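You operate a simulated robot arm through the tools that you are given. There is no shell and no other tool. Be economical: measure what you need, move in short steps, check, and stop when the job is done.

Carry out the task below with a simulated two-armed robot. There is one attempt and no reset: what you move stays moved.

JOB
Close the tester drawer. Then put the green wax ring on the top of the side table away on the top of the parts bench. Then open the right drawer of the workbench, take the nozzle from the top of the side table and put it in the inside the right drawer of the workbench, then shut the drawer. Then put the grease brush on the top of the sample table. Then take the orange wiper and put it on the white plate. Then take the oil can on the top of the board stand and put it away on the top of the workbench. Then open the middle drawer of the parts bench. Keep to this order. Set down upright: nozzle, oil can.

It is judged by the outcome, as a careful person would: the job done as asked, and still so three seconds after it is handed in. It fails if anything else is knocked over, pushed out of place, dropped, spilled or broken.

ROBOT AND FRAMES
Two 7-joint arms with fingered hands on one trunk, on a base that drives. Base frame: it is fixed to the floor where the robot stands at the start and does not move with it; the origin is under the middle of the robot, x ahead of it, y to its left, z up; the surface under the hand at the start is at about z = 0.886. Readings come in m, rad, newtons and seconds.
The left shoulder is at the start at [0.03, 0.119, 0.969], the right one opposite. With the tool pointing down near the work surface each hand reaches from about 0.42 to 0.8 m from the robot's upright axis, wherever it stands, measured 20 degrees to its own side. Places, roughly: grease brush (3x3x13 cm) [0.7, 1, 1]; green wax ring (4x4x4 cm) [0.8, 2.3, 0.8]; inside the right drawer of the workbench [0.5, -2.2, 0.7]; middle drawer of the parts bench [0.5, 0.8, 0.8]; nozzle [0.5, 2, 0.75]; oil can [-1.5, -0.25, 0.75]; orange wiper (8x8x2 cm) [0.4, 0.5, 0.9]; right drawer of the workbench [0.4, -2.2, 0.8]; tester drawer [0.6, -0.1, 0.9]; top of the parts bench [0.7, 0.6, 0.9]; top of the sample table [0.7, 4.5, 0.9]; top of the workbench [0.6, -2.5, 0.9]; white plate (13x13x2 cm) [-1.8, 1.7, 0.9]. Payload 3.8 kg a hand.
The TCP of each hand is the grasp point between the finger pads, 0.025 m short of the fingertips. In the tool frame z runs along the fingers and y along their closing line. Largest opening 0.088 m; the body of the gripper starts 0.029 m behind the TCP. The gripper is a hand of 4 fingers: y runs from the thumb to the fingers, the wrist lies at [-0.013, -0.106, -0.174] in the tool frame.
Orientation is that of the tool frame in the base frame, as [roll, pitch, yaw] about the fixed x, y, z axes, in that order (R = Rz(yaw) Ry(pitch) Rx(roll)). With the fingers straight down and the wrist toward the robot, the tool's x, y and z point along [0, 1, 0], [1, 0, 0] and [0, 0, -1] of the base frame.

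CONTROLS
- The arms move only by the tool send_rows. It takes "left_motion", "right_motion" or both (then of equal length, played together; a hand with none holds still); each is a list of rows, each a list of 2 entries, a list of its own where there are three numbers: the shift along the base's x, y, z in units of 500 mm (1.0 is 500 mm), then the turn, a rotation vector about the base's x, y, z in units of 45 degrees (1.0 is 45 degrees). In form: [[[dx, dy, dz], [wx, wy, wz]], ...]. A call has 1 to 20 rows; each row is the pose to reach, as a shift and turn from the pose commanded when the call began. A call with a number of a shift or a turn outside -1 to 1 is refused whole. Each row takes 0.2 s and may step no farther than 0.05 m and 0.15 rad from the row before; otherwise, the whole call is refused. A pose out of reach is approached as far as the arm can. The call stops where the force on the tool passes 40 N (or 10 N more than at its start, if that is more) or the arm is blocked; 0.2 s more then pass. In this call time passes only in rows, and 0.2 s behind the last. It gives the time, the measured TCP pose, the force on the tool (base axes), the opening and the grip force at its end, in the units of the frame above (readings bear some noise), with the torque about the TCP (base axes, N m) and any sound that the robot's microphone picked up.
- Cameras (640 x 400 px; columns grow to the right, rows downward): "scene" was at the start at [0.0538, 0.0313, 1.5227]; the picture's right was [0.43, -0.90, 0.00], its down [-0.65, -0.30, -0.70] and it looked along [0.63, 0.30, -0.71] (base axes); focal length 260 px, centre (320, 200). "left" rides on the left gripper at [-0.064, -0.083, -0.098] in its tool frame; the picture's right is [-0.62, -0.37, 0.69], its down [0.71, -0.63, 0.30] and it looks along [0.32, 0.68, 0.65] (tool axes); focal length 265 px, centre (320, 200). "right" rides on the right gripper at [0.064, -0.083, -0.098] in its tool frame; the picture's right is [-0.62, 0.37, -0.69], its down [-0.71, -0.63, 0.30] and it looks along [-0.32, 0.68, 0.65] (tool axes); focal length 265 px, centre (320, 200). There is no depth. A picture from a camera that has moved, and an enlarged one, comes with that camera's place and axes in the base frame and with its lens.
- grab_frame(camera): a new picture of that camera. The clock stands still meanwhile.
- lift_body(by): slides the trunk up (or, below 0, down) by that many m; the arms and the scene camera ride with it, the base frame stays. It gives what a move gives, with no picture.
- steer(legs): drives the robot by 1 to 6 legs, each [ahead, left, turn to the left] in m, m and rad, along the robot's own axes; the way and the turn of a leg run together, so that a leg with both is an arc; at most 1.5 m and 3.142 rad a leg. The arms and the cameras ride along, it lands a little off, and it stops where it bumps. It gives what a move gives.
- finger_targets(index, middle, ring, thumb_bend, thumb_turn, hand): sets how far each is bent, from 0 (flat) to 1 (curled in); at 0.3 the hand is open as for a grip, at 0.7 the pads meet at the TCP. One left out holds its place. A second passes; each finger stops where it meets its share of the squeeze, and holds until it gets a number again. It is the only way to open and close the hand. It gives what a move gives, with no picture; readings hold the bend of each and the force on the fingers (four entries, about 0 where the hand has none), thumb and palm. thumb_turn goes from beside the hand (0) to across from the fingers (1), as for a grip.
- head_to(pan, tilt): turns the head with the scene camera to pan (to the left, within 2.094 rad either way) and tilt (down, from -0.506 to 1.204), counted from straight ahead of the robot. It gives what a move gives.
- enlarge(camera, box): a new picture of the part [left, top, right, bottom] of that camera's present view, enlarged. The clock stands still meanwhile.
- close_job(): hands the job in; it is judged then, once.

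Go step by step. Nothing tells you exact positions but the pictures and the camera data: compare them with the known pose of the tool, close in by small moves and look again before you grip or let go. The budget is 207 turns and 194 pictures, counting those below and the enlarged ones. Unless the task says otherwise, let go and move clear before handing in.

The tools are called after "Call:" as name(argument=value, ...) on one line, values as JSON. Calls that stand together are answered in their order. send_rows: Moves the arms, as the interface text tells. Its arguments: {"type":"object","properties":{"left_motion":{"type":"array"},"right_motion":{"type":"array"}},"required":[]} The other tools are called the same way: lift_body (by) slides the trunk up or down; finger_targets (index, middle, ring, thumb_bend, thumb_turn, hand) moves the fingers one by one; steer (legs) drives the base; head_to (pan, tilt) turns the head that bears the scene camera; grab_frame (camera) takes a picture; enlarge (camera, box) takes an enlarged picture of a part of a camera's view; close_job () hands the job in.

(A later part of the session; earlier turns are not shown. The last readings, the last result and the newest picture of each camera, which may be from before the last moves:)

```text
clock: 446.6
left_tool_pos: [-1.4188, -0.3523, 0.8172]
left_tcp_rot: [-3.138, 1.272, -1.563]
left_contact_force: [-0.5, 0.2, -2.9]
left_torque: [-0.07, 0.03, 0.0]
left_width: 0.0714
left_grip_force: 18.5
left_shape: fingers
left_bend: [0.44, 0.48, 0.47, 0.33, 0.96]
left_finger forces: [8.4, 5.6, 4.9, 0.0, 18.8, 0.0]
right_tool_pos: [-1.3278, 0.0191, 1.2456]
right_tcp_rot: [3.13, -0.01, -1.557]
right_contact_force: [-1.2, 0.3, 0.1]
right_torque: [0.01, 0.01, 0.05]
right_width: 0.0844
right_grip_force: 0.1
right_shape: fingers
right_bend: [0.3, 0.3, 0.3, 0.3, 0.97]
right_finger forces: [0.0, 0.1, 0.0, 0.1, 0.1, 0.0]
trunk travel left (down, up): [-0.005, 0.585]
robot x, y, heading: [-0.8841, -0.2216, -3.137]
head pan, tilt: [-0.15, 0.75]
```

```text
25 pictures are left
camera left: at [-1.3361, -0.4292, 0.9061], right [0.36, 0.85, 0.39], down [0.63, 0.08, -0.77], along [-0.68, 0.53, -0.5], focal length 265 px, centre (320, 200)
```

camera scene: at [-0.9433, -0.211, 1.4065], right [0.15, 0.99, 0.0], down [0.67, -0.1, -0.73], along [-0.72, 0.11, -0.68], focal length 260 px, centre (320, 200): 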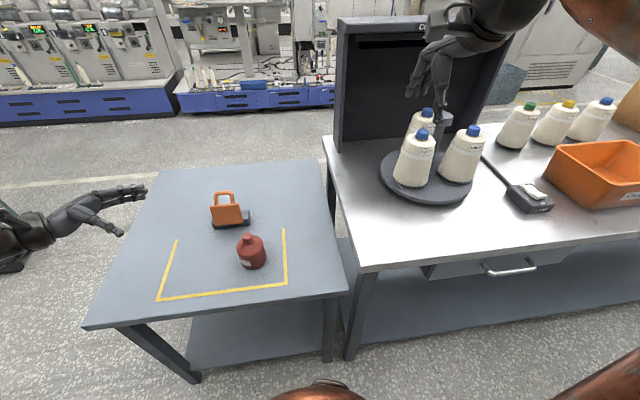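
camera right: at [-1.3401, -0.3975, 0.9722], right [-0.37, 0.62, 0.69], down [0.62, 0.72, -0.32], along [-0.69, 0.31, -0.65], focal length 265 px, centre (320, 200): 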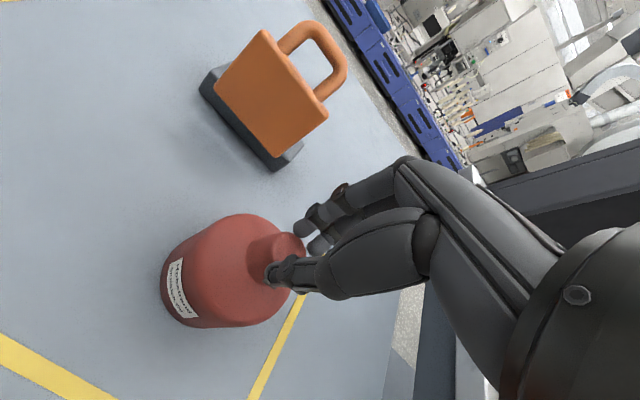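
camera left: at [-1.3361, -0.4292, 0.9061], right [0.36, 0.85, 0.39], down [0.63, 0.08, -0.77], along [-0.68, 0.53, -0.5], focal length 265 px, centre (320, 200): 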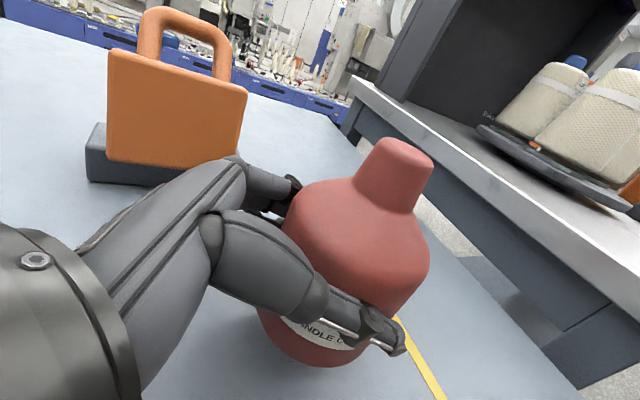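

Lifted and held firmly. Raising, retracting, backing off and turning toward the workbench.

Call:
send_rows(left_motion=[[[0, 0, 0.07], [0, 0, 0]], [[0, 0, 0.14], [0, 0, 0]], [[0, 0, 0.21], [0, 0, 0]], [[0, 0, 0.28], [0, 0, 0]], [[0.02, 0, 0.35], [0, 0, 0]], [[0.06, 0, 0.4], [0, 0, 0]]])

Call:
lift_body(by=0.12)

Call:
steer(legs=[[-0.35, 0, 0], [0, 0, 3.14], [0, -1.25, 0], [0, -1.22, 0]])

Call:
head_to(pan=0.05, tilt=0.7)

Call:
grab_frame(camera="scene")

```text
clock: 448.0
left_tool_pos: [-1.3867, -0.3525, 1.0178]
left_tcp_rot: [-3.136, 1.274, -1.562]
left_contact_force: [0.5, -0.1, -2.9]
left_torque: [-0.03, 0.03, 0.03]
left_width: 0.0714
left_grip_force: 18.4
left_shape: fingers
left_bend: [0.44, 0.48, 0.47, 0.33, 0.96]
left_finger forces: [8.3, 5.6, 4.9, 0.0, 18.8, 0.1]
right_tool_pos: [-1.3282, 0.0204, 1.247]
right_tcp_rot: [3.13, -0.01, -1.559]
right_contact_force: [0.3, 0.1, 0.8]
right_torque: [0.01, -0.02, -0.02]
right_width: 0.0847
right_grip_force: 0.0
right_shape: fingers
right_bend: [0.3, 0.3, 0.3, 0.3, 0.97]
right_finger forces: [0.0, 0.0, 0.0, 0.1, 0.0, 0.1]
trunk travel left (down, up): [-0.005, 0.585]
robot x, y, heading: [-0.8784, -0.2223, -3.136]
head pan, tilt: [-0.15, 0.75]
```

```text
clock: 449.5
left_tool_pos: [-1.3876, -0.3539, 1.1383]
left_tcp_rot: [-3.135, 1.274, -1.56]
left_contact_force: [-0.3, -0.7, -1.6]
left_torque: [-0.05, 0.01, 0.01]
left_width: 0.0718
left_grip_force: 18.9
left_shape: fingers
left_bend: [0.44, 0.48, 0.47, 0.33, 0.96]
left_finger forces: [8.5, 5.6, 4.8, 0.0, 18.8, 0.0]
right_tool_pos: [-1.3281, 0.0193, 1.3655]
right_tcp_rot: [3.13, -0.01, -1.559]
right_contact_force: [0.6, -0.6, 0.9]
right_torque: [0.0, -0.04, 0.0]
right_width: 0.0845
right_grip_force: 0.0
right_shape: fingers
right_bend: [0.3, 0.3, 0.3, 0.3, 0.97]
right_finger forces: [0.1, 0.0, 0.0, 0.0, 0.0, 0.0]
trunk travel left (down, up): [-0.125, 0.465]
robot x, y, heading: [-0.8826, -0.2186, -3.139]
head pan, tilt: [-0.15, 0.75]
```

```text
clock: 470.8
left_tool_pos: [0.0306, -2.5417, 1.1372]
left_tcp_rot: [-3.139, 1.273, 1.597]
left_contact_force: [-0.7, -0.3, -3.5]
left_torque: [0.06, -0.01, 0.01]
left_width: 0.0709
left_grip_force: 18.5
left_shape: fingers
left_bend: [0.45, 0.48, 0.48, 0.33, 0.96]
left_finger forces: [7.8, 5.2, 4.5, 0.0, 17.2, 0.0]
right_tool_pos: [-0.0222, -2.9148, 1.3658]
right_tcp_rot: [3.13, -0.01, 1.605]
right_contact_force: [0.4, -0.9, 0.7]
right_torque: [0.03, 0.01, -0.02]
right_width: 0.0846
right_grip_force: 0.0
right_shape: fingers
right_bend: [0.3, 0.3, 0.3, 0.3, 0.97]
right_finger forces: [0.0, 0.0, 0.1, 0.0, 0.0, 0.0]
trunk travel left (down, up): [-0.125, 0.465]
robot x, y, heading: [-0.4735, -2.6797, 0.021]
head pan, tilt: [-0.15, 0.75]
```

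```text
clock: 471.6
left_tool_pos: [0.0295, -2.5395, 1.1384]
left_tcp_rot: [-3.138, 1.271, 1.598]
left_contact_force: [-0.2, 1.0, -2.2]
left_torque: [0.04, -0.01, 0.03]
left_width: 0.0709
left_grip_force: 17.3
left_shape: fingers
left_bend: [0.45, 0.48, 0.48, 0.33, 0.96]
left_finger forces: [7.8, 5.3, 4.6, 0.1, 17.2, 0.0]
right_tool_pos: [-0.021, -2.9141, 1.3665]
right_tcp_rot: [3.131, -0.011, 1.603]
right_contact_force: [-0.3, 0.1, -0.1]
right_torque: [-0.03, -0.02, -0.01]
right_width: 0.0844
right_grip_force: 0.2
right_shape: fingers
right_bend: [0.3, 0.3, 0.3, 0.3, 0.97]
right_finger forces: [0.0, 0.0, 0.0, 0.0, 0.1, 0.0]
trunk travel left (down, up): [-0.125, 0.465]
robot x, y, heading: [-0.4731, -2.6798, 0.023]
head pan, tilt: [0.051, 0.7]
```

```text
24 pictures are left
camera scene: at [-0.4076, -2.6812, 1.5306], right [0.07, -1.0, 0.0], down [-0.64, -0.05, -0.76], along [0.76, 0.06, -0.64], focal length 260 px, centre (320, 200)
```

scene: 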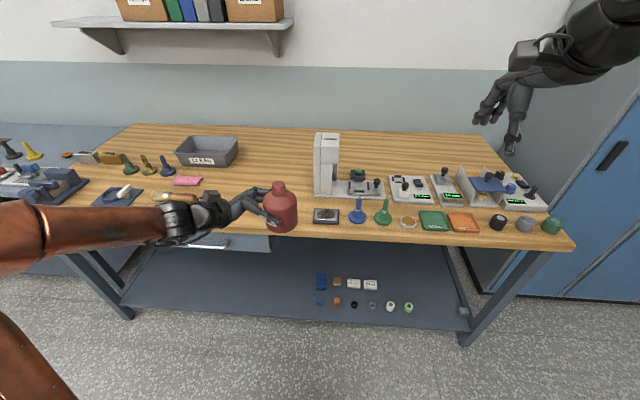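

Free spot on the workbench at about [0.42, -2.46]. Driving up to it.

Call:
steer(legs=[[0.3, 0.07, -0.023]])

Call:
grab_frame(camera="scene")

```text
clock: 473.6
left_tool_pos: [0.3325, -2.4768, 1.1382]
left_tcp_rot: [-3.126, 1.274, 1.589]
left_contact_force: [0.8, 0.0, -2.3]
left_torque: [0.02, 0.02, -0.03]
left_width: 0.0707
left_grip_force: 17.4
left_shape: fingers
left_bend: [0.45, 0.48, 0.48, 0.33, 0.96]
left_finger forces: [7.8, 5.2, 4.7, 0.0, 17.2, 0.0]
right_tool_pos: [0.2736, -2.8491, 1.3655]
right_tcp_rot: [3.129, -0.012, 1.583]
right_contact_force: [0.7, -0.2, 0.1]
right_torque: [0.0, 0.01, 0.03]
right_width: 0.0844
right_grip_force: 0.0
right_shape: fingers
right_bend: [0.3, 0.3, 0.3, 0.3, 0.97]
right_finger forces: [0.0, 0.0, 0.1, 0.0, 0.0, 0.0]
trunk travel left (down, up): [-0.125, 0.465]
robot x, y, heading: [-0.1701, -2.6078, 0.002]
head pan, tilt: [0.051, 0.7]
```

```text
23 pictures are left
camera scene: at [-0.1072, -2.6083, 1.5305], right [0.05, -1.0, 0.0], down [-0.64, -0.04, -0.76], along [0.76, 0.04, -0.65], focal length 260 px, centre (320, 200)
```

scene: 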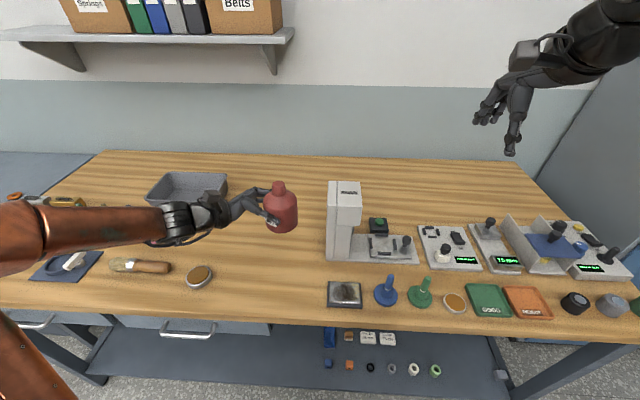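

Spot is clear. Moving the can over it and down.

Call:
send_rows(left_motion=[[[0.08, 0.01, 0], [0, 0, 0]], [[0.175, 0.03, 0], [0, 0, 0]], [[0.175, 0.03, -0.08], [0, 0, 0]], [[0.175, 0.03, -0.16], [0, 0, 0]], [[0.175, 0.03, -0.24], [0, 0, 0]], [[0.175, 0.03, -0.3], [0, 0, 0]]])

Call:
grab_frame(camera="scene")

```text
clock: 475.0
left_tool_pos: [0.4197, -2.4618, 0.9873]
left_tcp_rot: [-3.136, 1.272, 1.58]
left_contact_force: [0.6, 0.5, -1.8]
left_torque: [0.03, -0.04, 0.03]
left_width: 0.0707
left_grip_force: 17.3
left_shape: fingers
left_bend: [0.45, 0.49, 0.48, 0.33, 0.96]
left_finger forces: [7.8, 5.3, 4.6, 0.0, 17.2, 0.0]
right_tool_pos: [0.2733, -2.8487, 1.3664]
right_tcp_rot: [3.129, -0.01, 1.583]
right_contact_force: [-0.3, 0.0, -1.0]
right_torque: [0.0, -0.01, 0.04]
right_width: 0.0846
right_grip_force: 0.0
right_shape: fingers
right_bend: [0.3, 0.3, 0.3, 0.3, 0.97]
right_finger forces: [0.0, 0.1, 0.0, 0.0, 0.1, 0.1]
trunk travel left (down, up): [-0.125, 0.465]
robot x, y, heading: [-0.1728, -2.6116, 0.001]
head pan, tilt: [0.051, 0.7]
```

```text
22 pictures are left
camera scene: at [-0.1079, -2.6083, 1.5306], right [0.05, -1.0, 0.0], down [-0.64, -0.04, -0.76], along [0.76, 0.04, -0.64], focal length 260 px, centre (320, 200)
```

scene: 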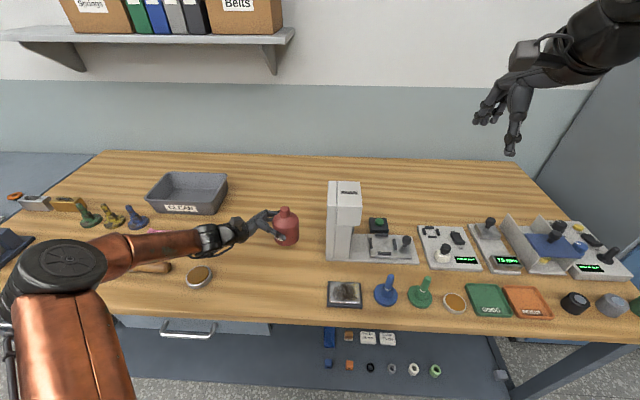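

Good. Lowering in small steps until contact.

Call:
send_rows(left_motion=[[[0, 0, -0.02], [0, 0, 0]], [[0, 0, -0.036], [0, 0, 0]]])

Call:
send_rows(left_motion=[[[0, 0, -0.008], [0, 0, 0]], [[0, 0, -0.014], [0, 0, 0]]])

Call:
enlarge(camera="scene", box=[120, 180, 360, 310])

```text
clock: 475.6
left_tool_pos: [0.4194, -2.4623, 0.9696]
left_tcp_rot: [-3.13, 1.272, 1.585]
left_contact_force: [0.4, 0.3, -2.3]
left_torque: [0.04, -0.02, -0.07]
left_width: 0.0704
left_grip_force: 17.3
left_shape: fingers
left_bend: [0.45, 0.49, 0.48, 0.33, 0.96]
left_finger forces: [7.8, 5.2, 4.7, 0.0, 17.1, 0.1]
right_tool_pos: [0.2722, -2.8488, 1.3663]
right_tcp_rot: [3.129, -0.009, 1.584]
right_contact_force: [-0.2, 0.1, 0.2]
right_torque: [0.01, -0.03, 0.0]
right_width: 0.0845
right_grip_force: 0.2
right_shape: fingers
right_bend: [0.3, 0.3, 0.3, 0.3, 0.97]
right_finger forces: [0.0, 0.0, 0.0, 0.1, 0.0, 0.0]
trunk travel left (down, up): [-0.125, 0.465]
robot x, y, heading: [-0.1727, -2.6127, 0.003]
head pan, tilt: [0.051, 0.7]
```

```text
clock: 476.2
left_tool_pos: [0.4196, -2.4613, 0.9629]
left_tcp_rot: [-3.132, 1.273, 1.584]
left_contact_force: [-0.5, -0.6, -3.0]
left_torque: [0.07, -0.02, 0.03]
left_width: 0.0708
left_grip_force: 17.4
left_shape: fingers
left_bend: [0.45, 0.49, 0.48, 0.33, 0.96]
left_finger forces: [7.8, 5.2, 4.6, 0.0, 17.1, 0.1]
right_tool_pos: [0.273, -2.8486, 1.3649]
right_tcp_rot: [3.129, -0.012, 1.582]
right_contact_force: [-0.8, -0.1, 0.5]
right_torque: [-0.01, -0.01, -0.01]
right_width: 0.0846
right_grip_force: 0.0
right_shape: fingers
right_bend: [0.3, 0.3, 0.3, 0.3, 0.97]
right_finger forces: [0.0, 0.0, 0.0, 0.0, 0.0, 0.0]
trunk travel left (down, up): [-0.125, 0.465]
robot x, y, heading: [-0.1727, -2.6074, 0.002]
head pan, tilt: [0.051, 0.7]
```

```text
2.67 times, centred on (240, 245) of scene
camera zoom: at [-0.1083, -2.6086, 1.5306], right [0.05, -1.0, 0.0], down [-0.64, -0.04, -0.76], along [0.76, 0.04, -0.64], focal length 694 px, centre (533, 80)
```

zoom: 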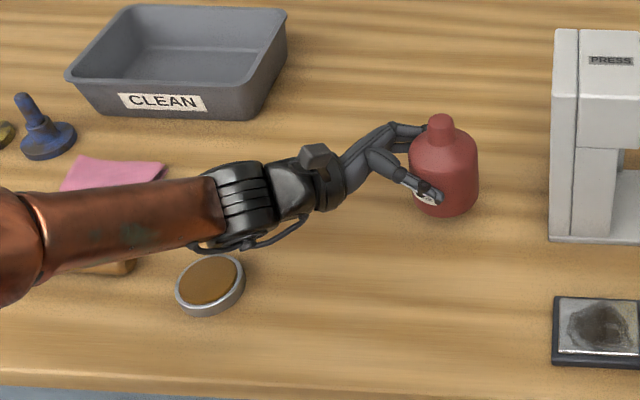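

Call:
send_rows(left_motion=[[[0, 0, -0.008], [0, 0, 0]], [[0, 0, -0.014], [0, 0, 0]]])

Call:
send_rows(left_motion=[[[0, 0, -0.006], [0, 0, 0]], [[0, 0, -0.01], [0, 0, 0]]])

```text
clock: 476.8
left_tool_pos: [0.4188, -2.4614, 0.9554]
left_tcp_rot: [-3.135, 1.274, 1.581]
left_contact_force: [0.3, -0.5, -2.1]
left_torque: [0.03, -0.04, -0.01]
left_width: 0.0706
left_grip_force: 17.9
left_shape: fingers
left_bend: [0.45, 0.49, 0.48, 0.33, 0.96]
left_finger forces: [7.8, 5.2, 4.6, 0.1, 17.1, 0.1]
right_tool_pos: [0.2732, -2.8494, 1.3658]
right_tcp_rot: [3.131, -0.009, 1.582]
right_contact_force: [0.2, 0.3, 0.7]
right_torque: [0.02, -0.04, 0.0]
right_width: 0.0845
right_grip_force: 0.0
right_shape: fingers
right_bend: [0.3, 0.3, 0.3, 0.3, 0.97]
right_finger forces: [0.0, 0.1, 0.0, 0.0, 0.1, 0.0]
trunk travel left (down, up): [-0.125, 0.465]
robot x, y, heading: [-0.1755, -2.605, 0.005]
head pan, tilt: [0.051, 0.7]
```

```text
clock: 477.4
left_tool_pos: [0.4189, -2.4618, 0.952]
left_tcp_rot: [-3.138, 1.272, 1.578]
left_contact_force: [-0.5, 0.1, -2.9]
left_torque: [0.04, 0.0, 0.0]
left_width: 0.0709
left_grip_force: 17.6
left_shape: fingers
left_bend: [0.45, 0.49, 0.48, 0.33, 0.96]
left_finger forces: [7.7, 5.1, 4.6, 0.0, 17.1, 0.0]
right_tool_pos: [0.2733, -2.8488, 1.3663]
right_tcp_rot: [3.129, -0.011, 1.583]
right_contact_force: [0.8, -0.6, -0.5]
right_torque: [-0.04, 0.02, -0.01]
right_width: 0.0842
right_grip_force: 0.1
right_shape: fingers
right_bend: [0.3, 0.3, 0.3, 0.3, 0.97]
right_finger forces: [0.1, 0.1, 0.0, 0.0, 0.1, 0.0]
trunk travel left (down, up): [-0.125, 0.465]
robot x, y, heading: [-0.1748, -2.6119, 0.005]
head pan, tilt: [0.051, 0.7]
```

Call:
send_rows(left_motion=[[[0, 0, -0.006], [0, 0, 0]], [[0, 0, -0.01], [0, 0, 0]]])

Call:
send_rows(left_motion=[[[0, 0, -0.006], [0, 0, 0]], [[0, 0, -0.01], [0, 0, 0]]])

```text
clock: 478.0
left_tool_pos: [0.4196, -2.4608, 0.9459]
left_tcp_rot: [-3.136, 1.273, 1.579]
left_contact_force: [0.2, 0.2, -2.9]
left_torque: [0.02, -0.04, 0.0]
left_width: 0.0707
left_grip_force: 17.1
left_shape: fingers
left_bend: [0.45, 0.49, 0.48, 0.33, 0.96]
left_finger forces: [7.7, 5.2, 4.6, 0.0, 17.2, 0.0]
right_tool_pos: [0.2726, -2.8502, 1.3661]
right_tcp_rot: [3.128, -0.011, 1.583]
right_contact_force: [0.0, 0.2, 0.3]
right_torque: [0.0, -0.01, 0.01]
right_width: 0.0847
right_grip_force: 0.0
right_shape: fingers
right_bend: [0.3, 0.3, 0.3, 0.3, 0.97]
right_finger forces: [0.0, 0.0, 0.0, 0.1, 0.1, 0.1]
trunk travel left (down, up): [-0.125, 0.465]
robot x, y, heading: [-0.1718, -2.6077, 0.01]
head pan, tilt: [0.051, 0.7]
```

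```text
clock: 478.6
left_tool_pos: [0.4206, -2.4625, 0.9407]
left_tcp_rot: [-3.139, 1.273, 1.576]
left_contact_force: [0.7, 0.4, -2.2]
left_torque: [0.06, 0.0, 0.02]
left_width: 0.0707
left_grip_force: 17.4
left_shape: fingers
left_bend: [0.45, 0.49, 0.48, 0.33, 0.96]
left_finger forces: [7.8, 5.2, 4.5, 0.0, 17.1, 0.0]
right_tool_pos: [0.2722, -2.8474, 1.3662]
right_tcp_rot: [3.129, -0.011, 1.582]
right_contact_force: [-0.7, 0.6, -0.2]
right_torque: [0.01, 0.0, -0.02]
right_width: 0.0843
right_grip_force: 0.0
right_shape: fingers
right_bend: [0.3, 0.3, 0.3, 0.3, 0.97]
right_finger forces: [0.0, 0.0, 0.0, 0.0, 0.1, 0.1]
trunk travel left (down, up): [-0.125, 0.465]
robot x, y, heading: [-0.1696, -2.6059, 0.005]
head pan, tilt: [0.051, 0.7]
```

Call:
send_rows(left_motion=[[[0, 0, -0.006], [0, 0, 0]], [[0, 0, -0.01], [0, 0, 0]]])

Call:
send_rows(left_motion=[[[0, 0, -0.004], [0, 0, 0]], [[0, 0, -0.008], [0, 0, 0]]])

Call:
enlarge(camera="scene", box=[220, 190, 340, 290])

```text
clock: 479.2
left_tool_pos: [0.4196, -2.4618, 0.935]
left_tcp_rot: [-3.133, 1.273, 1.584]
left_contact_force: [0.0, 0.5, -3.2]
left_torque: [0.06, -0.05, -0.02]
left_width: 0.0706
left_grip_force: 16.9
left_shape: fingers
left_bend: [0.45, 0.49, 0.48, 0.33, 0.96]
left_finger forces: [7.9, 5.2, 4.6, 0.0, 17.1, 0.1]
right_tool_pos: [0.2735, -2.8487, 1.3662]
right_tcp_rot: [3.13, -0.012, 1.583]
right_contact_force: [-1.7, 0.2, -0.9]
right_torque: [-0.01, 0.01, -0.02]
right_width: 0.0843
right_grip_force: 0.0
right_shape: fingers
right_bend: [0.3, 0.3, 0.3, 0.3, 0.97]
right_finger forces: [0.0, 0.1, 0.1, 0.0, 0.1, 0.0]
trunk travel left (down, up): [-0.125, 0.465]
robot x, y, heading: [-0.1713, -2.6122, 0.003]
head pan, tilt: [0.051, 0.7]
```

```text
clock: 479.8
left_tool_pos: [0.4208, -2.4625, 0.9317]
left_tcp_rot: [-3.137, 1.271, 1.578]
left_contact_force: [-0.1, -0.1, -3.2]
left_torque: [0.07, -0.01, 0.01]
left_width: 0.0705
left_grip_force: 16.9
left_shape: fingers
left_bend: [0.45, 0.49, 0.48, 0.33, 0.96]
left_finger forces: [7.8, 5.2, 4.6, 0.0, 17.1, 0.0]
right_tool_pos: [0.2726, -2.8495, 1.366]
right_tcp_rot: [3.129, -0.011, 1.582]
right_contact_force: [-1.1, 0.0, 0.3]
right_torque: [0.02, -0.01, 0.01]
right_width: 0.0846
right_grip_force: 0.1
right_shape: fingers
right_bend: [0.3, 0.3, 0.3, 0.3, 0.97]
right_finger forces: [0.1, 0.0, 0.0, 0.0, 0.0, 0.1]
trunk travel left (down, up): [-0.125, 0.465]
robot x, y, heading: [-0.174, -2.611, 0.004]
head pan, tilt: [0.051, 0.7]
```

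```text
4.00 times, centred on (280, 240) of scene
camera zoom: at [-0.1084, -2.6086, 1.5306], right [0.05, -1.0, 0.0], down [-0.64, -0.04, -0.76], along [0.76, 0.04, -0.64], focal length 1041 px, centre (480, 40)
```

zoom: 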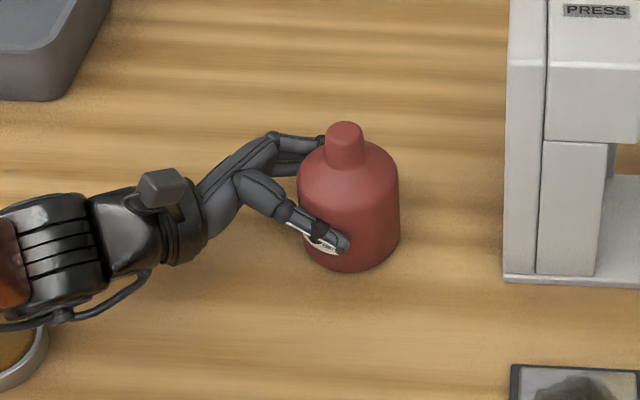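

Call:
send_rows(left_motion=[[[0, 0, -0.005], [0, 0, 0]], [[0, 0, -0.008], [0, 0, 0]]])

Call:
send_rows(left_motion=[[[0, 0, -0.004], [0, 0, 0]], [[0, 0, -0.008], [0, 0, 0]]])

```text
clock: 480.4
left_tool_pos: [0.4182, -2.4611, 0.9286]
left_tcp_rot: [-3.137, 1.275, 1.579]
left_contact_force: [-0.1, 0.8, 0.3]
left_torque: [-0.03, -0.1, 0.03]
left_width: 0.0707
left_grip_force: 18.2
left_shape: fingers
left_bend: [0.45, 0.49, 0.48, 0.33, 0.95]
left_finger forces: [7.6, 5.3, 4.8, 0.1, 17.9, 0.1]
right_tool_pos: [0.2722, -2.8494, 1.3666]
right_tcp_rot: [3.128, -0.012, 1.582]
right_contact_force: [-0.1, 0.4, 0.3]
right_torque: [0.0, 0.03, -0.01]
right_width: 0.0843
right_grip_force: 0.0
right_shape: fingers
right_bend: [0.3, 0.3, 0.3, 0.3, 0.97]
right_finger forces: [0.0, 0.1, 0.0, 0.0, 0.0, 0.0]
trunk travel left (down, up): [-0.125, 0.465]
robot x, y, heading: [-0.1795, -2.6079, 0.002]
head pan, tilt: [0.051, 0.7]
```

```text
clock: 481.0
left_tool_pos: [0.4183, -2.4612, 0.9258]
left_tcp_rot: [3.133, 1.276, 1.567]
left_contact_force: [-2.3, 3.2, 13.1]
left_torque: [-0.18, -0.35, 0.03]
left_width: 0.0708
left_grip_force: 17.9
left_shape: fingers
left_bend: [0.45, 0.48, 0.48, 0.33, 0.95]
left_finger forces: [7.0, 5.1, 5.1, 0.0, 19.2, 0.0]
right_tool_pos: [0.2714, -2.8486, 1.3677]
right_tcp_rot: [3.129, -0.01, 1.583]
right_contact_force: [-0.6, -0.5, 0.0]
right_torque: [-0.01, -0.01, -0.04]
right_width: 0.0843
right_grip_force: 0.0
right_shape: fingers
right_bend: [0.3, 0.3, 0.3, 0.3, 0.97]
right_finger forces: [0.1, 0.0, 0.0, 0.1, 0.0, 0.0]
trunk travel left (down, up): [-0.125, 0.465]
robot x, y, heading: [-0.173, -2.6109, 0.002]
head pan, tilt: [0.051, 0.7]
```

Contact. Easing up 2 mm and opening in two stages.

Call:
send_rows(left_motion=[[[0, 0, 0.004], [0, 0, 0]]])

Call:
finger_targets(hand="left", index=0.3, middle=0.3, ring=0.3, thumb_bend=0.28)

Call:
finger_targets(hand="left", index=0.2, middle=0.2, ring=0.2, thumb_bend=0.2)

Call:
enlarge(camera="scene", box=[160, 180, 340, 300])

```text
clock: 481.4
left_tool_pos: [0.4184, -2.4613, 0.928]
left_tcp_rot: [3.141, 1.273, 1.573]
left_contact_force: [0.9, 2.5, 10.8]
left_torque: [-0.14, -0.45, 0.09]
left_width: 0.0706
left_grip_force: 18.6
left_shape: fingers
left_bend: [0.45, 0.48, 0.48, 0.33, 0.95]
left_finger forces: [7.4, 5.5, 5.7, 0.1, 18.3, 0.0]
right_tool_pos: [0.2711, -2.8495, 1.3667]
right_tcp_rot: [3.127, -0.011, 1.584]
right_contact_force: [-0.7, -0.1, 0.6]
right_torque: [-0.02, 0.0, 0.0]
right_width: 0.0845
right_grip_force: 0.1
right_shape: fingers
right_bend: [0.3, 0.3, 0.3, 0.3, 0.97]
right_finger forces: [0.0, 0.0, 0.0, 0.1, 0.0, 0.1]
trunk travel left (down, up): [-0.125, 0.465]
robot x, y, heading: [-0.1744, -2.6095, 0.002]
head pan, tilt: [0.051, 0.7]
```

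```text
clock: 482.4
left_tool_pos: [0.4187, -2.4612, 0.9258]
left_tcp_rot: [-3.136, 1.272, 1.58]
left_contact_force: [-0.9, 0.3, -1.1]
left_torque: [-0.01, -0.02, -0.02]
left_width: 0.0871
left_grip_force: 0.0
left_shape: fingers
left_bend: [0.3, 0.3, 0.3, 0.27, 0.98]
left_finger forces: [0.0, 0.0, 0.0, 0.1, 0.7, 0.1]
right_tool_pos: [0.2727, -2.8504, 1.3664]
right_tcp_rot: [3.128, -0.01, 1.584]
right_contact_force: [-0.8, 0.1, -0.6]
right_torque: [-0.01, 0.01, -0.02]
right_width: 0.0846
right_grip_force: 0.1
right_shape: fingers
right_bend: [0.3, 0.3, 0.3, 0.3, 0.97]
right_finger forces: [0.0, 0.1, 0.1, 0.1, 0.1, 0.0]
trunk travel left (down, up): [-0.125, 0.465]
robot x, y, heading: [-0.1739, -2.6079, 0.004]
head pan, tilt: [0.051, 0.7]
```

```text
clock: 483.4
left_tool_pos: [0.4189, -2.4609, 0.9257]
left_tcp_rot: [-3.133, 1.271, 1.583]
left_contact_force: [0.7, -0.4, -0.4]
left_torque: [0.0, -0.01, 0.01]
left_width: 0.1031
left_grip_force: 0.1
left_shape: fingers
left_bend: [0.2, 0.2, 0.2, 0.2, 0.98]
left_finger forces: [0.1, 0.1, 0.0, 0.0, 0.0, 0.1]
right_tool_pos: [0.2727, -2.8493, 1.3668]
right_tcp_rot: [3.129, -0.012, 1.582]
right_contact_force: [-0.1, 0.5, 0.3]
right_torque: [-0.02, 0.05, 0.05]
right_width: 0.0848
right_grip_force: 0.0
right_shape: fingers
right_bend: [0.3, 0.3, 0.3, 0.3, 0.97]
right_finger forces: [0.1, 0.1, 0.1, 0.0, 0.0, 0.0]
trunk travel left (down, up): [-0.125, 0.465]
robot x, y, heading: [-0.1746, -2.6126, 0.003]
head pan, tilt: [0.051, 0.7]
```

```text
3.33 times, centred on (250, 240) of scene
camera zoom: at [-0.1087, -2.6086, 1.5306], right [0.05, -1.0, 0.0], down [-0.64, -0.04, -0.76], along [0.76, 0.04, -0.64], focal length 867 px, centre (553, 67)
```

zoom: 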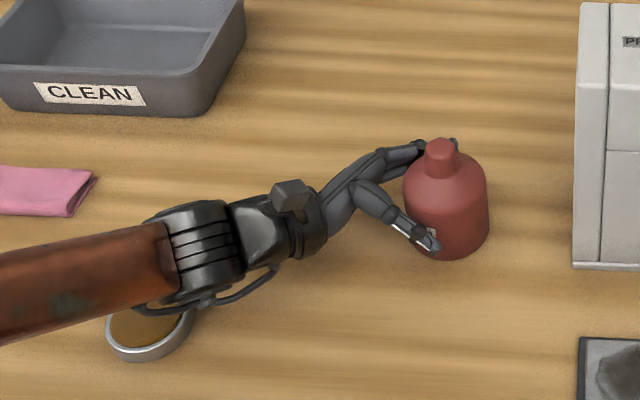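

The can stands upright. Withdrawing along +y with a slight rise, then up.

Call:
send_rows(left_motion=[[[0, 0.05, 0.01], [0, 0, 0]], [[0, 0.1, 0.03], [0, 0, 0]], [[0, 0.15, 0.06], [0, 0, 0]], [[0, 0.19, 0.12], [0, 0, 0]], [[0, 0.2, 0.2], [0, 0, 0]], [[0, 0.2, 0.28], [0, 0, 0]], [[0, 0.2, 0.36], [0, 0, 0]], [[-0.06, 0.2, 0.42], [0, 0, 0]], [[-0.14, 0.2, 0.44], [0, 0, 0]]])

Call:
steer(legs=[[-0.3, 0, 0]])

Call:
enlarge(camera="scene", box=[100, 120, 420, 300])

```text
clock: 485.4
left_tool_pos: [0.3496, -2.3625, 1.1471]
left_tcp_rot: [-3.14, 1.272, 1.576]
left_contact_force: [-1.2, -0.6, -0.6]
left_torque: [-0.02, -0.02, 0.0]
left_width: 0.1034
left_grip_force: 0.1
left_shape: fingers
left_bend: [0.2, 0.2, 0.2, 0.2, 0.98]
left_finger forces: [0.1, 0.0, 0.0, 0.1, 0.0, 0.0]
right_tool_pos: [0.2711, -2.85, 1.366]
right_tcp_rot: [3.127, -0.011, 1.582]
right_contact_force: [-0.3, -0.2, 0.2]
right_torque: [-0.03, -0.02, 0.02]
right_width: 0.0845
right_grip_force: 0.0
right_shape: fingers
right_bend: [0.3, 0.3, 0.3, 0.3, 0.97]
right_finger forces: [0.0, 0.0, 0.0, 0.1, 0.0, 0.0]
trunk travel left (down, up): [-0.125, 0.465]
robot x, y, heading: [-0.1742, -2.6107, 0.006]
head pan, tilt: [0.051, 0.7]
```

```text
clock: 487.5
left_tool_pos: [0.0498, -2.3623, 1.147]
left_tcp_rot: [3.14, 1.273, 1.575]
left_contact_force: [0.9, 0.4, 0.4]
left_torque: [-0.02, 0.0, 0.01]
left_width: 0.1033
left_grip_force: 0.1
left_shape: fingers
left_bend: [0.2, 0.2, 0.2, 0.2, 0.98]
left_finger forces: [0.1, 0.1, 0.0, 0.1, 0.0, 0.1]
right_tool_pos: [-0.0275, -2.8501, 1.3673]
right_tcp_rot: [3.129, -0.011, 1.584]
right_contact_force: [-0.2, -0.2, 1.4]
right_torque: [0.02, -0.02, 0.0]
right_width: 0.0845
right_grip_force: 0.1
right_shape: fingers
right_bend: [0.3, 0.3, 0.3, 0.3, 0.97]
right_finger forces: [0.0, 0.0, 0.0, 0.1, 0.0, 0.1]
trunk travel left (down, up): [-0.125, 0.465]
robot x, y, heading: [-0.4726, -2.6108, 0.004]
head pan, tilt: [0.051, 0.7]
```

```text
2.00 times, centred on (260, 210) of scene
camera zoom: at [-0.4086, -2.6098, 1.5307], right [0.06, -1.0, 0.0], down [-0.64, -0.04, -0.77], along [0.76, 0.04, -0.64], focal length 520 px, centre (440, 180)
```

zoom: 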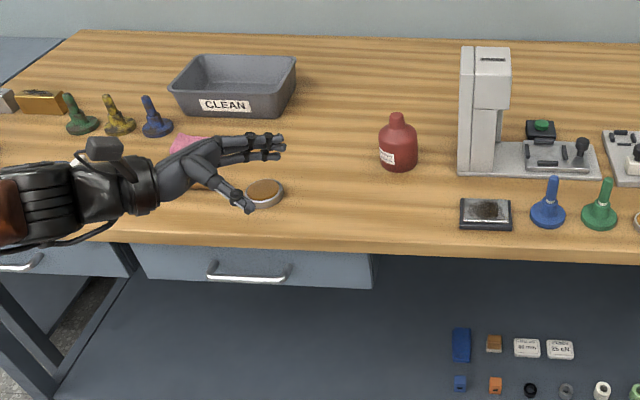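

Oil can is on the workbench, upright. Last task: the middle drawer of the parts bench. Restoring both hands' postures first and driving over.

Call:
send_rows(left_motion=[[[0, 0, 0], [-0.15, 0, 0]], [[0, 0, 0], [0, 0, 0]]])

Call:
grab_frame(camera="scene")

```text
clock: 488.1
left_tool_pos: [0.0509, -2.3643, 1.1465]
left_tcp_rot: [-3.139, 1.272, 1.579]
left_contact_force: [0.2, -0.4, -0.6]
left_torque: [0.01, 0.01, -0.01]
left_width: 0.1032
left_grip_force: 0.1
left_shape: fingers
left_bend: [0.2, 0.2, 0.2, 0.2, 0.98]
left_finger forces: [0.0, 0.0, 0.0, 0.0, 0.0, 0.0]
right_tool_pos: [-0.0268, -2.8512, 1.3668]
right_tcp_rot: [3.129, -0.011, 1.584]
right_contact_force: [0.4, 0.2, -1.2]
right_torque: [0.0, 0.0, 0.04]
right_width: 0.0844
right_grip_force: 0.0
right_shape: fingers
right_bend: [0.3, 0.3, 0.3, 0.3, 0.97]
right_finger forces: [0.0, 0.0, 0.0, 0.0, 0.0, 0.0]
trunk travel left (down, up): [-0.125, 0.465]
robot x, y, heading: [-0.4733, -2.6116, 0.009]
head pan, tilt: [0.051, 0.7]
```

```text
17 pictures are left
camera scene: at [-0.4077, -2.6112, 1.5306], right [0.06, -1.0, 0.0], down [-0.64, -0.04, -0.77], along [0.76, 0.04, -0.64], focal length 260 px, centre (320, 200)
```

scene: 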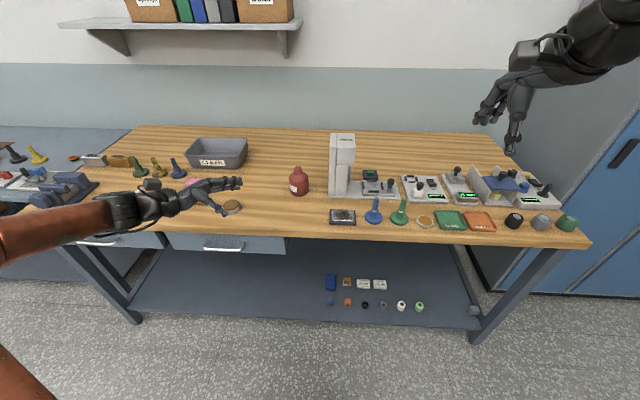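

Call:
send_rows(left_motion=[[[0, 0.02, 0], [0.15, 0, 0]], [[0, 0.04, 0], [0.3, 0, 0]], [[0, 0.06, 0], [0.45, 0, 0]], [[0, 0.08, 0], [0.6, 0, 0]], [[0, 0.1, 0], [0.75, 0, 0]], [[0, 0.12, 0], [0.88, 0, 0]], [[0, 0.12, 0], [1.0, 0, 0]]], right_motion=[[[-0.01, -0.02, -0.07], [0, 0, 0]], [[-0.02, -0.04, -0.14], [0, 0, 0]], [[-0.03, -0.06, -0.21], [0, 0, 0]], [[-0.04, -0.08, -0.28], [0, 0, 0]], [[-0.04, -0.1, -0.35], [0, 0, 0]], [[-0.04, -0.11, -0.42], [0, 0, 0]], [[-0.04, -0.11, -0.46], [0, 0, 0]]])

Call:
send_rows(left_motion=[[[0, 0, 0.02], [0.15, 0, 0]], [[0, 0, 0.04], [0.3, 0, 0]], [[0, 0, 0.06], [0.45, 0, 0]], [[0, 0, 0.08], [0.62, 0, 0]]])

Call:
steer(legs=[[-0.02, 1.25, -0.008], [0, 1.25, 0], [0, 1.17, 0]])

Call:
head_to(pan=-0.25, tilt=0.8)

Call:
grab_frame(camera="scene")

```text
clock: 489.7
left_tool_pos: [0.0512, -2.3042, 1.1454]
left_tcp_rot: [3.139, 0.486, 1.575]
left_contact_force: [-0.6, 0.0, 0.2]
left_torque: [-0.01, -0.01, 0.01]
left_width: 0.1036
left_grip_force: 0.1
left_shape: fingers
left_bend: [0.2, 0.2, 0.2, 0.2, 0.98]
left_finger forces: [0.0, 0.0, 0.1, 0.0, 0.0, 0.0]
right_tool_pos: [-0.0456, -2.905, 1.135]
right_tcp_rot: [3.128, -0.01, 1.583]
right_contact_force: [1.0, 0.6, 0.3]
right_torque: [-0.01, 0.0, -0.01]
right_width: 0.0845
right_grip_force: 0.1
right_shape: fingers
right_bend: [0.3, 0.3, 0.3, 0.3, 0.97]
right_finger forces: [0.1, 0.0, 0.0, 0.1, 0.1, 0.0]
trunk travel left (down, up): [-0.125, 0.465]
robot x, y, heading: [-0.4735, -2.6112, 0.006]
head pan, tilt: [0.051, 0.7]
```

```text
clock: 490.7
left_tool_pos: [0.0507, -2.3038, 1.1859]
left_tcp_rot: [3.135, -0.002, 1.576]
left_contact_force: [-0.6, -0.1, 0.3]
left_torque: [-0.05, -0.05, 0.01]
left_width: 0.1034
left_grip_force: 0.2
left_shape: fingers
left_bend: [0.2, 0.2, 0.2, 0.2, 0.98]
left_finger forces: [0.1, 0.0, 0.0, 0.0, 0.0, 0.1]
right_tool_pos: [-0.0447, -2.905, 1.135]
right_tcp_rot: [3.13, -0.012, 1.587]
right_contact_force: [0.2, -0.8, -0.5]
right_torque: [0.0, -0.01, -0.03]
right_width: 0.0845
right_grip_force: 0.0
right_shape: fingers
right_bend: [0.3, 0.3, 0.3, 0.3, 0.97]
right_finger forces: [0.0, 0.0, 0.1, 0.1, 0.1, 0.1]
trunk travel left (down, up): [-0.125, 0.465]
robot x, y, heading: [-0.4744, -2.6091, 0.007]
head pan, tilt: [0.051, 0.7]
```

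```text
clock: 508.5
left_tool_pos: [0.0353, 1.3766, 1.1858]
left_tcp_rot: [3.139, 0.0, 1.569]
left_contact_force: [-0.9, 0.3, -0.7]
left_torque: [0.01, -0.02, 0.01]
left_width: 0.1037
left_grip_force: 0.0
left_shape: fingers
left_bend: [0.2, 0.2, 0.2, 0.2, 0.98]
left_finger forces: [0.1, 0.0, 0.1, 0.0, 0.0, 0.0]
right_tool_pos: [-0.0658, 0.7746, 1.1355]
right_tcp_rot: [3.129, -0.009, 1.576]
right_contact_force: [0.1, -0.2, -1.0]
right_torque: [0.0, 0.02, -0.02]
right_width: 0.0845
right_grip_force: 0.1
right_shape: fingers
right_bend: [0.3, 0.3, 0.3, 0.3, 0.97]
right_finger forces: [0.1, 0.1, 0.0, 0.0, 0.0, 0.1]
trunk travel left (down, up): [-0.125, 0.465]
robot x, y, heading: [-0.4883, 1.0724, -0.002]
head pan, tilt: [0.051, 0.7]
```

```text
clock: 509.3
left_tool_pos: [0.0358, 1.3785, 1.1863]
left_tcp_rot: [3.138, 0.0, 1.568]
left_contact_force: [-0.8, 0.2, -0.2]
left_torque: [-0.01, -0.05, -0.02]
left_width: 0.103
left_grip_force: 0.1
left_shape: fingers
left_bend: [0.2, 0.2, 0.2, 0.2, 0.98]
left_finger forces: [0.0, 0.0, 0.0, 0.1, 0.0, 0.0]
right_tool_pos: [-0.0653, 0.7753, 1.1364]
right_tcp_rot: [3.13, -0.011, 1.576]
right_contact_force: [0.2, 1.0, -1.0]
right_torque: [0.0, 0.01, 0.01]
right_width: 0.0846
right_grip_force: 0.1
right_shape: fingers
right_bend: [0.3, 0.3, 0.3, 0.3, 0.97]
right_finger forces: [0.0, 0.1, 0.0, 0.1, 0.0, 0.0]
trunk travel left (down, up): [-0.125, 0.465]
robot x, y, heading: [-0.491, 1.0735, -0.004]
head pan, tilt: [-0.25, 0.799]
```

```text
16 pictures are left
camera scene: at [-0.4312, 1.0482, 1.5224], right [-0.25, -0.97, 0.0], down [-0.69, 0.18, -0.7], along [0.68, -0.17, -0.72], focal length 260 px, centre (320, 200)
```

scene: 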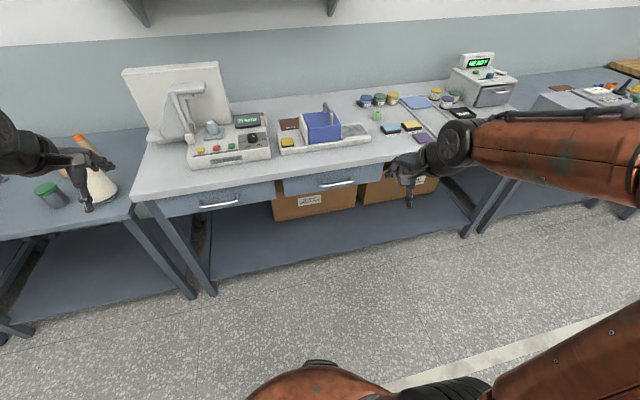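

Middle handle at about [0.345, 0.778, 0.78]. Lowering the trunk, raising the left hand for safety, and driving up as I did at the workbench.

Call:
send_rows(left_motion=[[[0, 0, 0.08], [0, 0, 0]], [[0, 0, 0.16], [0, 0, 0]], [[0, 0, 0.24], [0, 0, 0]], [[0, 0, 0.3], [0, 0, 0]]])

Call:
lift_body(by=-0.122)

Call:
finger_targets(hand="right", index=0.35, middle=0.35, ring=0.35, thumb_bend=0.3)

Call:
steer(legs=[[0.33, -0.03, 0.003]])

Call:
grab_frame(camera="right")

```text
clock: 510.3
left_tool_pos: [0.0351, 1.3776, 1.3371]
left_tcp_rot: [3.137, 0.0, 1.564]
left_contact_force: [-0.1, 1.1, 0.6]
left_torque: [-0.01, 0.02, -0.01]
left_width: 0.1034
left_grip_force: 0.0
left_shape: fingers
left_bend: [0.2, 0.2, 0.2, 0.2, 0.98]
left_finger forces: [0.0, 0.1, 0.0, 0.1, 0.0, 0.0]
right_tool_pos: [-0.065, 0.7747, 1.1367]
right_tcp_rot: [3.13, -0.01, 1.576]
right_contact_force: [0.5, 0.5, 0.3]
right_torque: [-0.01, -0.03, 0.0]
right_width: 0.0848
right_grip_force: 0.0
right_shape: fingers
right_bend: [0.3, 0.3, 0.3, 0.3, 0.97]
right_finger forces: [0.0, 0.0, 0.0, 0.0, 0.0, 0.0]
trunk travel left (down, up): [-0.125, 0.465]
robot x, y, heading: [-0.4906, 1.0738, 0.002]
head pan, tilt: [-0.25, 0.799]
```

```text
clock: 511.8
left_tool_pos: [0.0356, 1.3773, 1.2137]
left_tcp_rot: [3.14, 0.001, 1.568]
left_contact_force: [-0.6, -0.3, 0.4]
left_torque: [0.01, -0.01, -0.01]
left_width: 0.1033
left_grip_force: 0.1
left_shape: fingers
left_bend: [0.2, 0.2, 0.2, 0.2, 0.98]
left_finger forces: [0.0, 0.0, 0.0, 0.0, 0.0, 0.0]
right_tool_pos: [-0.0656, 0.7745, 1.013]
right_tcp_rot: [3.129, -0.011, 1.578]
right_contact_force: [-0.3, 0.0, -0.3]
right_torque: [0.01, 0.0, 0.02]
right_width: 0.0845
right_grip_force: 0.1
right_shape: fingers
right_bend: [0.3, 0.3, 0.3, 0.3, 0.97]
right_finger forces: [0.1, 0.0, 0.0, 0.0, 0.0, 0.0]
trunk travel left (down, up): [-0.003, 0.587]
robot x, y, heading: [-0.4908, 1.0712, -0.0]
head pan, tilt: [-0.25, 0.799]
```

```text
clock: 512.8
left_tool_pos: [0.0354, 1.3784, 1.2146]
left_tcp_rot: [3.139, 0.001, 1.567]
left_contact_force: [-0.6, 0.6, 1.1]
left_torque: [0.02, -0.01, -0.04]
left_width: 0.1033
left_grip_force: 0.0
left_shape: fingers
left_bend: [0.2, 0.2, 0.2, 0.2, 0.98]
left_finger forces: [0.0, 0.0, 0.1, 0.0, 0.1, 0.0]
right_tool_pos: [-0.0649, 0.7753, 1.0136]
right_tcp_rot: [3.13, -0.012, 1.579]
right_contact_force: [0.1, 0.3, 0.2]
right_torque: [-0.01, -0.02, -0.02]
right_width: 0.0796
right_grip_force: 0.0
right_shape: fingers
right_bend: [0.35, 0.35, 0.35, 0.3, 0.97]
right_finger forces: [0.0, 0.0, 0.0, 0.1, 0.1, 0.0]
trunk travel left (down, up): [-0.003, 0.587]
robot x, y, heading: [-0.4929, 1.0679, -0.003]
head pan, tilt: [-0.25, 0.799]
```

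```text
clock: 515.0
left_tool_pos: [0.3629, 1.3491, 1.2138]
left_tcp_rot: [3.138, -0.001, 1.568]
left_contact_force: [0.4, -0.5, -0.1]
left_torque: [0.0, 0.0, 0.03]
left_width: 0.1033
left_grip_force: 0.0
left_shape: fingers
left_bend: [0.2, 0.2, 0.2, 0.2, 0.98]
left_finger forces: [0.1, 0.1, 0.0, 0.0, 0.0, 0.1]
right_tool_pos: [0.2653, 0.7462, 1.0128]
right_tcp_rot: [3.129, -0.012, 1.58]
right_contact_force: [-1.4, -0.9, 0.1]
right_torque: [-0.03, -0.03, -0.01]
right_width: 0.0794
right_grip_force: 0.0
right_shape: fingers
right_bend: [0.35, 0.35, 0.35, 0.3, 0.97]
right_finger forces: [0.0, 0.0, 0.1, 0.0, 0.0, 0.0]
trunk travel left (down, up): [-0.003, 0.587]
robot x, y, heading: [-0.1635, 1.0445, 0.002]
head pan, tilt: [-0.25, 0.799]
```

```text
15 pictures are left
camera right: at [0.1777, 0.8097, 1.1097], right [0.37, -0.62, 0.69], down [-0.62, -0.72, -0.32], along [0.69, -0.31, -0.65], focal length 265 px, centre (320, 200)
```

right: 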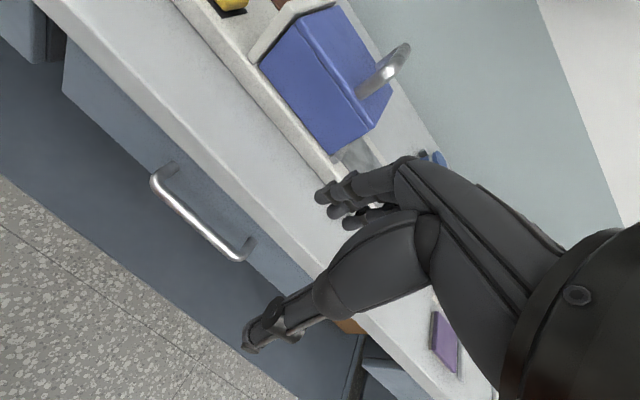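

Handle bar measures at about [0.329, 0.786, 0.786]. Going to the pre-insertion pose with the 18° tilt.

Call:
send_rows(right_motion=[[[0.0, 0.02, -0.06], [0, -0.1, 0]], [[0.0, 0.04, -0.12], [0, -0.2, 0]], [[0.005, 0.06, -0.18], [0, -0.3, 0]], [[0.01, 0.078, -0.24], [0, -0.385, 0]], [[0.013, 0.078, -0.286], [0, -0.385, 0]]])

Call:
grab_frame(camera="right")

```text
clock: 516.4
left_tool_pos: [0.3613, 1.3457, 1.215]
left_tcp_rot: [3.136, -0.002, 1.568]
left_contact_force: [-0.3, 0.0, 0.6]
left_torque: [0.03, -0.01, 0.01]
left_width: 0.1028
left_grip_force: 0.0
left_shape: fingers
left_bend: [0.2, 0.2, 0.2, 0.2, 0.98]
left_finger forces: [0.1, 0.0, 0.0, 0.1, 0.0, 0.0]
right_tool_pos: [0.2831, 0.8814, 0.9196]
right_tcp_rot: [2.743, -0.001, 1.807]
right_contact_force: [-0.3, -0.1, -0.3]
right_torque: [0.03, 0.0, -0.03]
right_width: 0.0795
right_grip_force: 0.1
right_shape: fingers
right_bend: [0.35, 0.35, 0.35, 0.3, 0.98]
right_finger forces: [0.0, 0.0, 0.1, 0.1, 0.0, 0.0]
right hand out of reach, approached as far as the arm can: row 2, 3, 5
trunk travel left (down, up): [-0.003, 0.587]
robot x, y, heading: [-0.1641, 1.0426, -0.0]
head pan, tilt: [-0.25, 0.799]
stopped in row 5 (right hand): the arm was blocked; the commanded pose is now the measured one
```

```text
14 pictures are left
camera right: at [0.1543, 0.9171, 0.9759], right [0.22, -0.59, 0.78], down [-0.28, -0.8, -0.53], along [0.94, -0.11, -0.34], focal length 265 px, centre (320, 200)
```

right: 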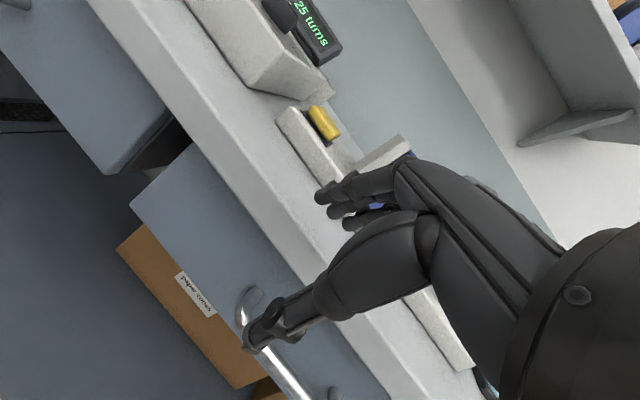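

The arm drifted into a bad fold and was blocked. Going back up to neutral and retrying with finer steps.

Call:
send_rows(right_motion=[[[-0.02, 0, 0.05], [0, 0.05, -0.03]], [[-0.04, -0.04, 0.1], [0, 0.12, -0.08]], [[-0.05, -0.09, 0.15], [0, 0.2, -0.13]], [[-0.05, -0.14, 0.2], [0, 0.28, -0.18]], [[-0.05, -0.19, 0.25], [0, 0.36, -0.23]], [[-0.05, -0.24, 0.28], [0, 0.43, -0.27]], [[-0.05, -0.29, 0.3], [0, 0.5, -0.3]], [[-0.05, -0.33, 0.3], [0, 0.5, -0.3]]])

Call:
grab_frame(camera="scene")

```text
clock: 518.2
left_tool_pos: [0.362, 1.3504, 1.2143]
left_tcp_rot: [3.138, -0.001, 1.57]
left_contact_force: [0.1, -0.4, -0.8]
left_torque: [0.02, 0.02, 0.0]
left_width: 0.1034
left_grip_force: 0.1
left_shape: fingers
left_bend: [0.2, 0.2, 0.2, 0.2, 0.98]
left_finger forces: [0.0, 0.0, 0.0, 0.0, 0.1, 0.0]
right_tool_pos: [0.259, 0.717, 1.067]
right_tcp_rot: [3.134, -0.045, 1.562]
right_contact_force: [-0.2, -0.4, 0.3]
right_torque: [0.02, 0.03, -0.06]
right_width: 0.0796
right_grip_force: 0.1
right_shape: fingers
right_bend: [0.35, 0.35, 0.35, 0.3, 0.98]
right_finger forces: [0.0, 0.1, 0.0, 0.0, 0.0, 0.0]
right hand out of reach, approached as far as the arm can: row 4
trunk travel left (down, up): [-0.003, 0.587]
robot x, y, heading: [-0.1624, 1.0433, -0.001]
head pan, tilt: [-0.25, 0.799]
```

```text
13 pictures are left
camera scene: at [-0.1033, 1.0183, 1.4004], right [-0.25, -0.97, 0.0], down [-0.69, 0.18, -0.7], along [0.68, -0.17, -0.72], focal length 260 px, centre (320, 200)
```

scene: 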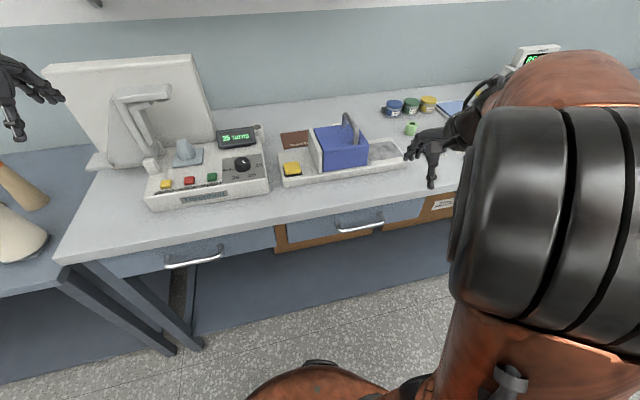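

Nothing was disturbed, but the elbow is now up instead of out. I'll raise the hand high and come down again as before to regain the elbow-out posture, and shift the base left for more side offset.

Call:
send_rows(right_motion=[[[0.0, 0.02, 0.06], [-0.02, 0, 0]], [[0.01, 0.05, 0.12], [-0.04, 0, 0]], [[0.02, 0.08, 0.18], [-0.057, 0, 0]], [[0.03, 0.11, 0.24], [-0.057, 0, 0]], [[0.04, 0.14, 0.3], [-0.057, 0, 0]], [[0.05, 0.17, 0.356], [-0.057, 0, 0]]])

Call:
send_rows(right_motion=[[[-0.01, -0.03, -0.07], [0, 0, 0]], [[-0.02, -0.06, -0.14], [0, 0, 0]], [[-0.03, -0.09, -0.21], [0, 0, 0]], [[-0.04, -0.12, -0.28], [0, 0, 0]], [[-0.04, -0.14, -0.35], [0, 0, 0]], [[-0.04, -0.16, -0.42], [0, 0, 0]], [[-0.04, -0.16, -0.464], [0, 0, 0]]])

Call:
grab_frame(camera="scene")

```text
clock: 519.6
left_tool_pos: [0.3616, 1.3497, 1.2136]
left_tcp_rot: [3.138, 0.0, 1.57]
left_contact_force: [0.4, 0.0, 0.0]
left_torque: [0.01, 0.0, -0.02]
left_width: 0.1031
left_grip_force: 0.1
left_shape: fingers
left_bend: [0.2, 0.2, 0.2, 0.2, 0.98]
left_finger forces: [0.0, 0.0, 0.0, 0.0, 0.0, 0.1]
right_tool_pos: [0.2833, 0.803, 1.2456]
right_tcp_rot: [3.137, 0.0, 1.56]
right_contact_force: [-0.1, -0.1, 1.0]
right_torque: [-0.02, -0.01, -0.02]
right_width: 0.0794
right_grip_force: 0.1
right_shape: fingers
right_bend: [0.35, 0.35, 0.35, 0.3, 0.98]
right_finger forces: [0.1, 0.0, 0.0, 0.0, 0.1, 0.1]
trunk travel left (down, up): [-0.003, 0.587]
robot x, y, heading: [-0.163, 1.0417, 0.004]
head pan, tilt: [-0.25, 0.799]
```

```text
clock: 521.2
left_tool_pos: [0.3622, 1.3493, 1.2139]
left_tcp_rot: [3.139, 0.001, 1.571]
left_contact_force: [0.7, 0.1, 0.0]
left_torque: [-0.03, 0.01, 0.0]
left_width: 0.1033
left_grip_force: 0.1
left_shape: fingers
left_bend: [0.2, 0.2, 0.2, 0.2, 0.98]
left_finger forces: [0.0, 0.0, 0.0, 0.0, 0.0, 0.0]
right_tool_pos: [0.2643, 0.7227, 1.0146]
right_tcp_rot: [3.134, 0.0, 1.563]
right_contact_force: [-0.4, -0.4, 0.3]
right_torque: [-0.01, 0.01, 0.0]
right_width: 0.0794
right_grip_force: 0.1
right_shape: fingers
right_bend: [0.35, 0.35, 0.35, 0.3, 0.98]
right_finger forces: [0.0, 0.1, 0.1, 0.0, 0.1, 0.0]
trunk travel left (down, up): [-0.003, 0.587]
robot x, y, heading: [-0.1595, 1.0422, -0.0]
head pan, tilt: [-0.25, 0.799]
```

```text
12 pictures are left
camera scene: at [-0.1032, 1.0188, 1.4004], right [-0.25, -0.97, 0.0], down [-0.7, 0.18, -0.7], along [0.68, -0.17, -0.72], focal length 260 px, centre (320, 200)
```

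scene: 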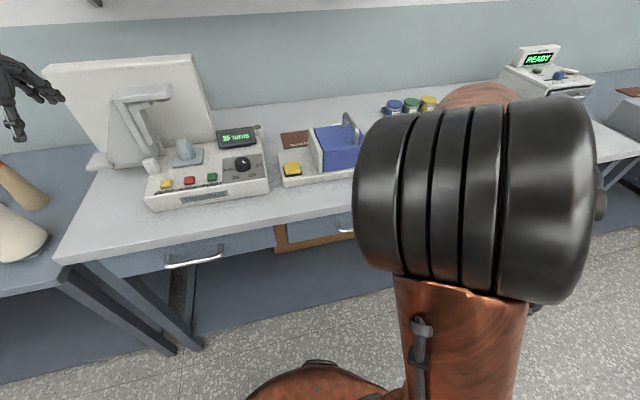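

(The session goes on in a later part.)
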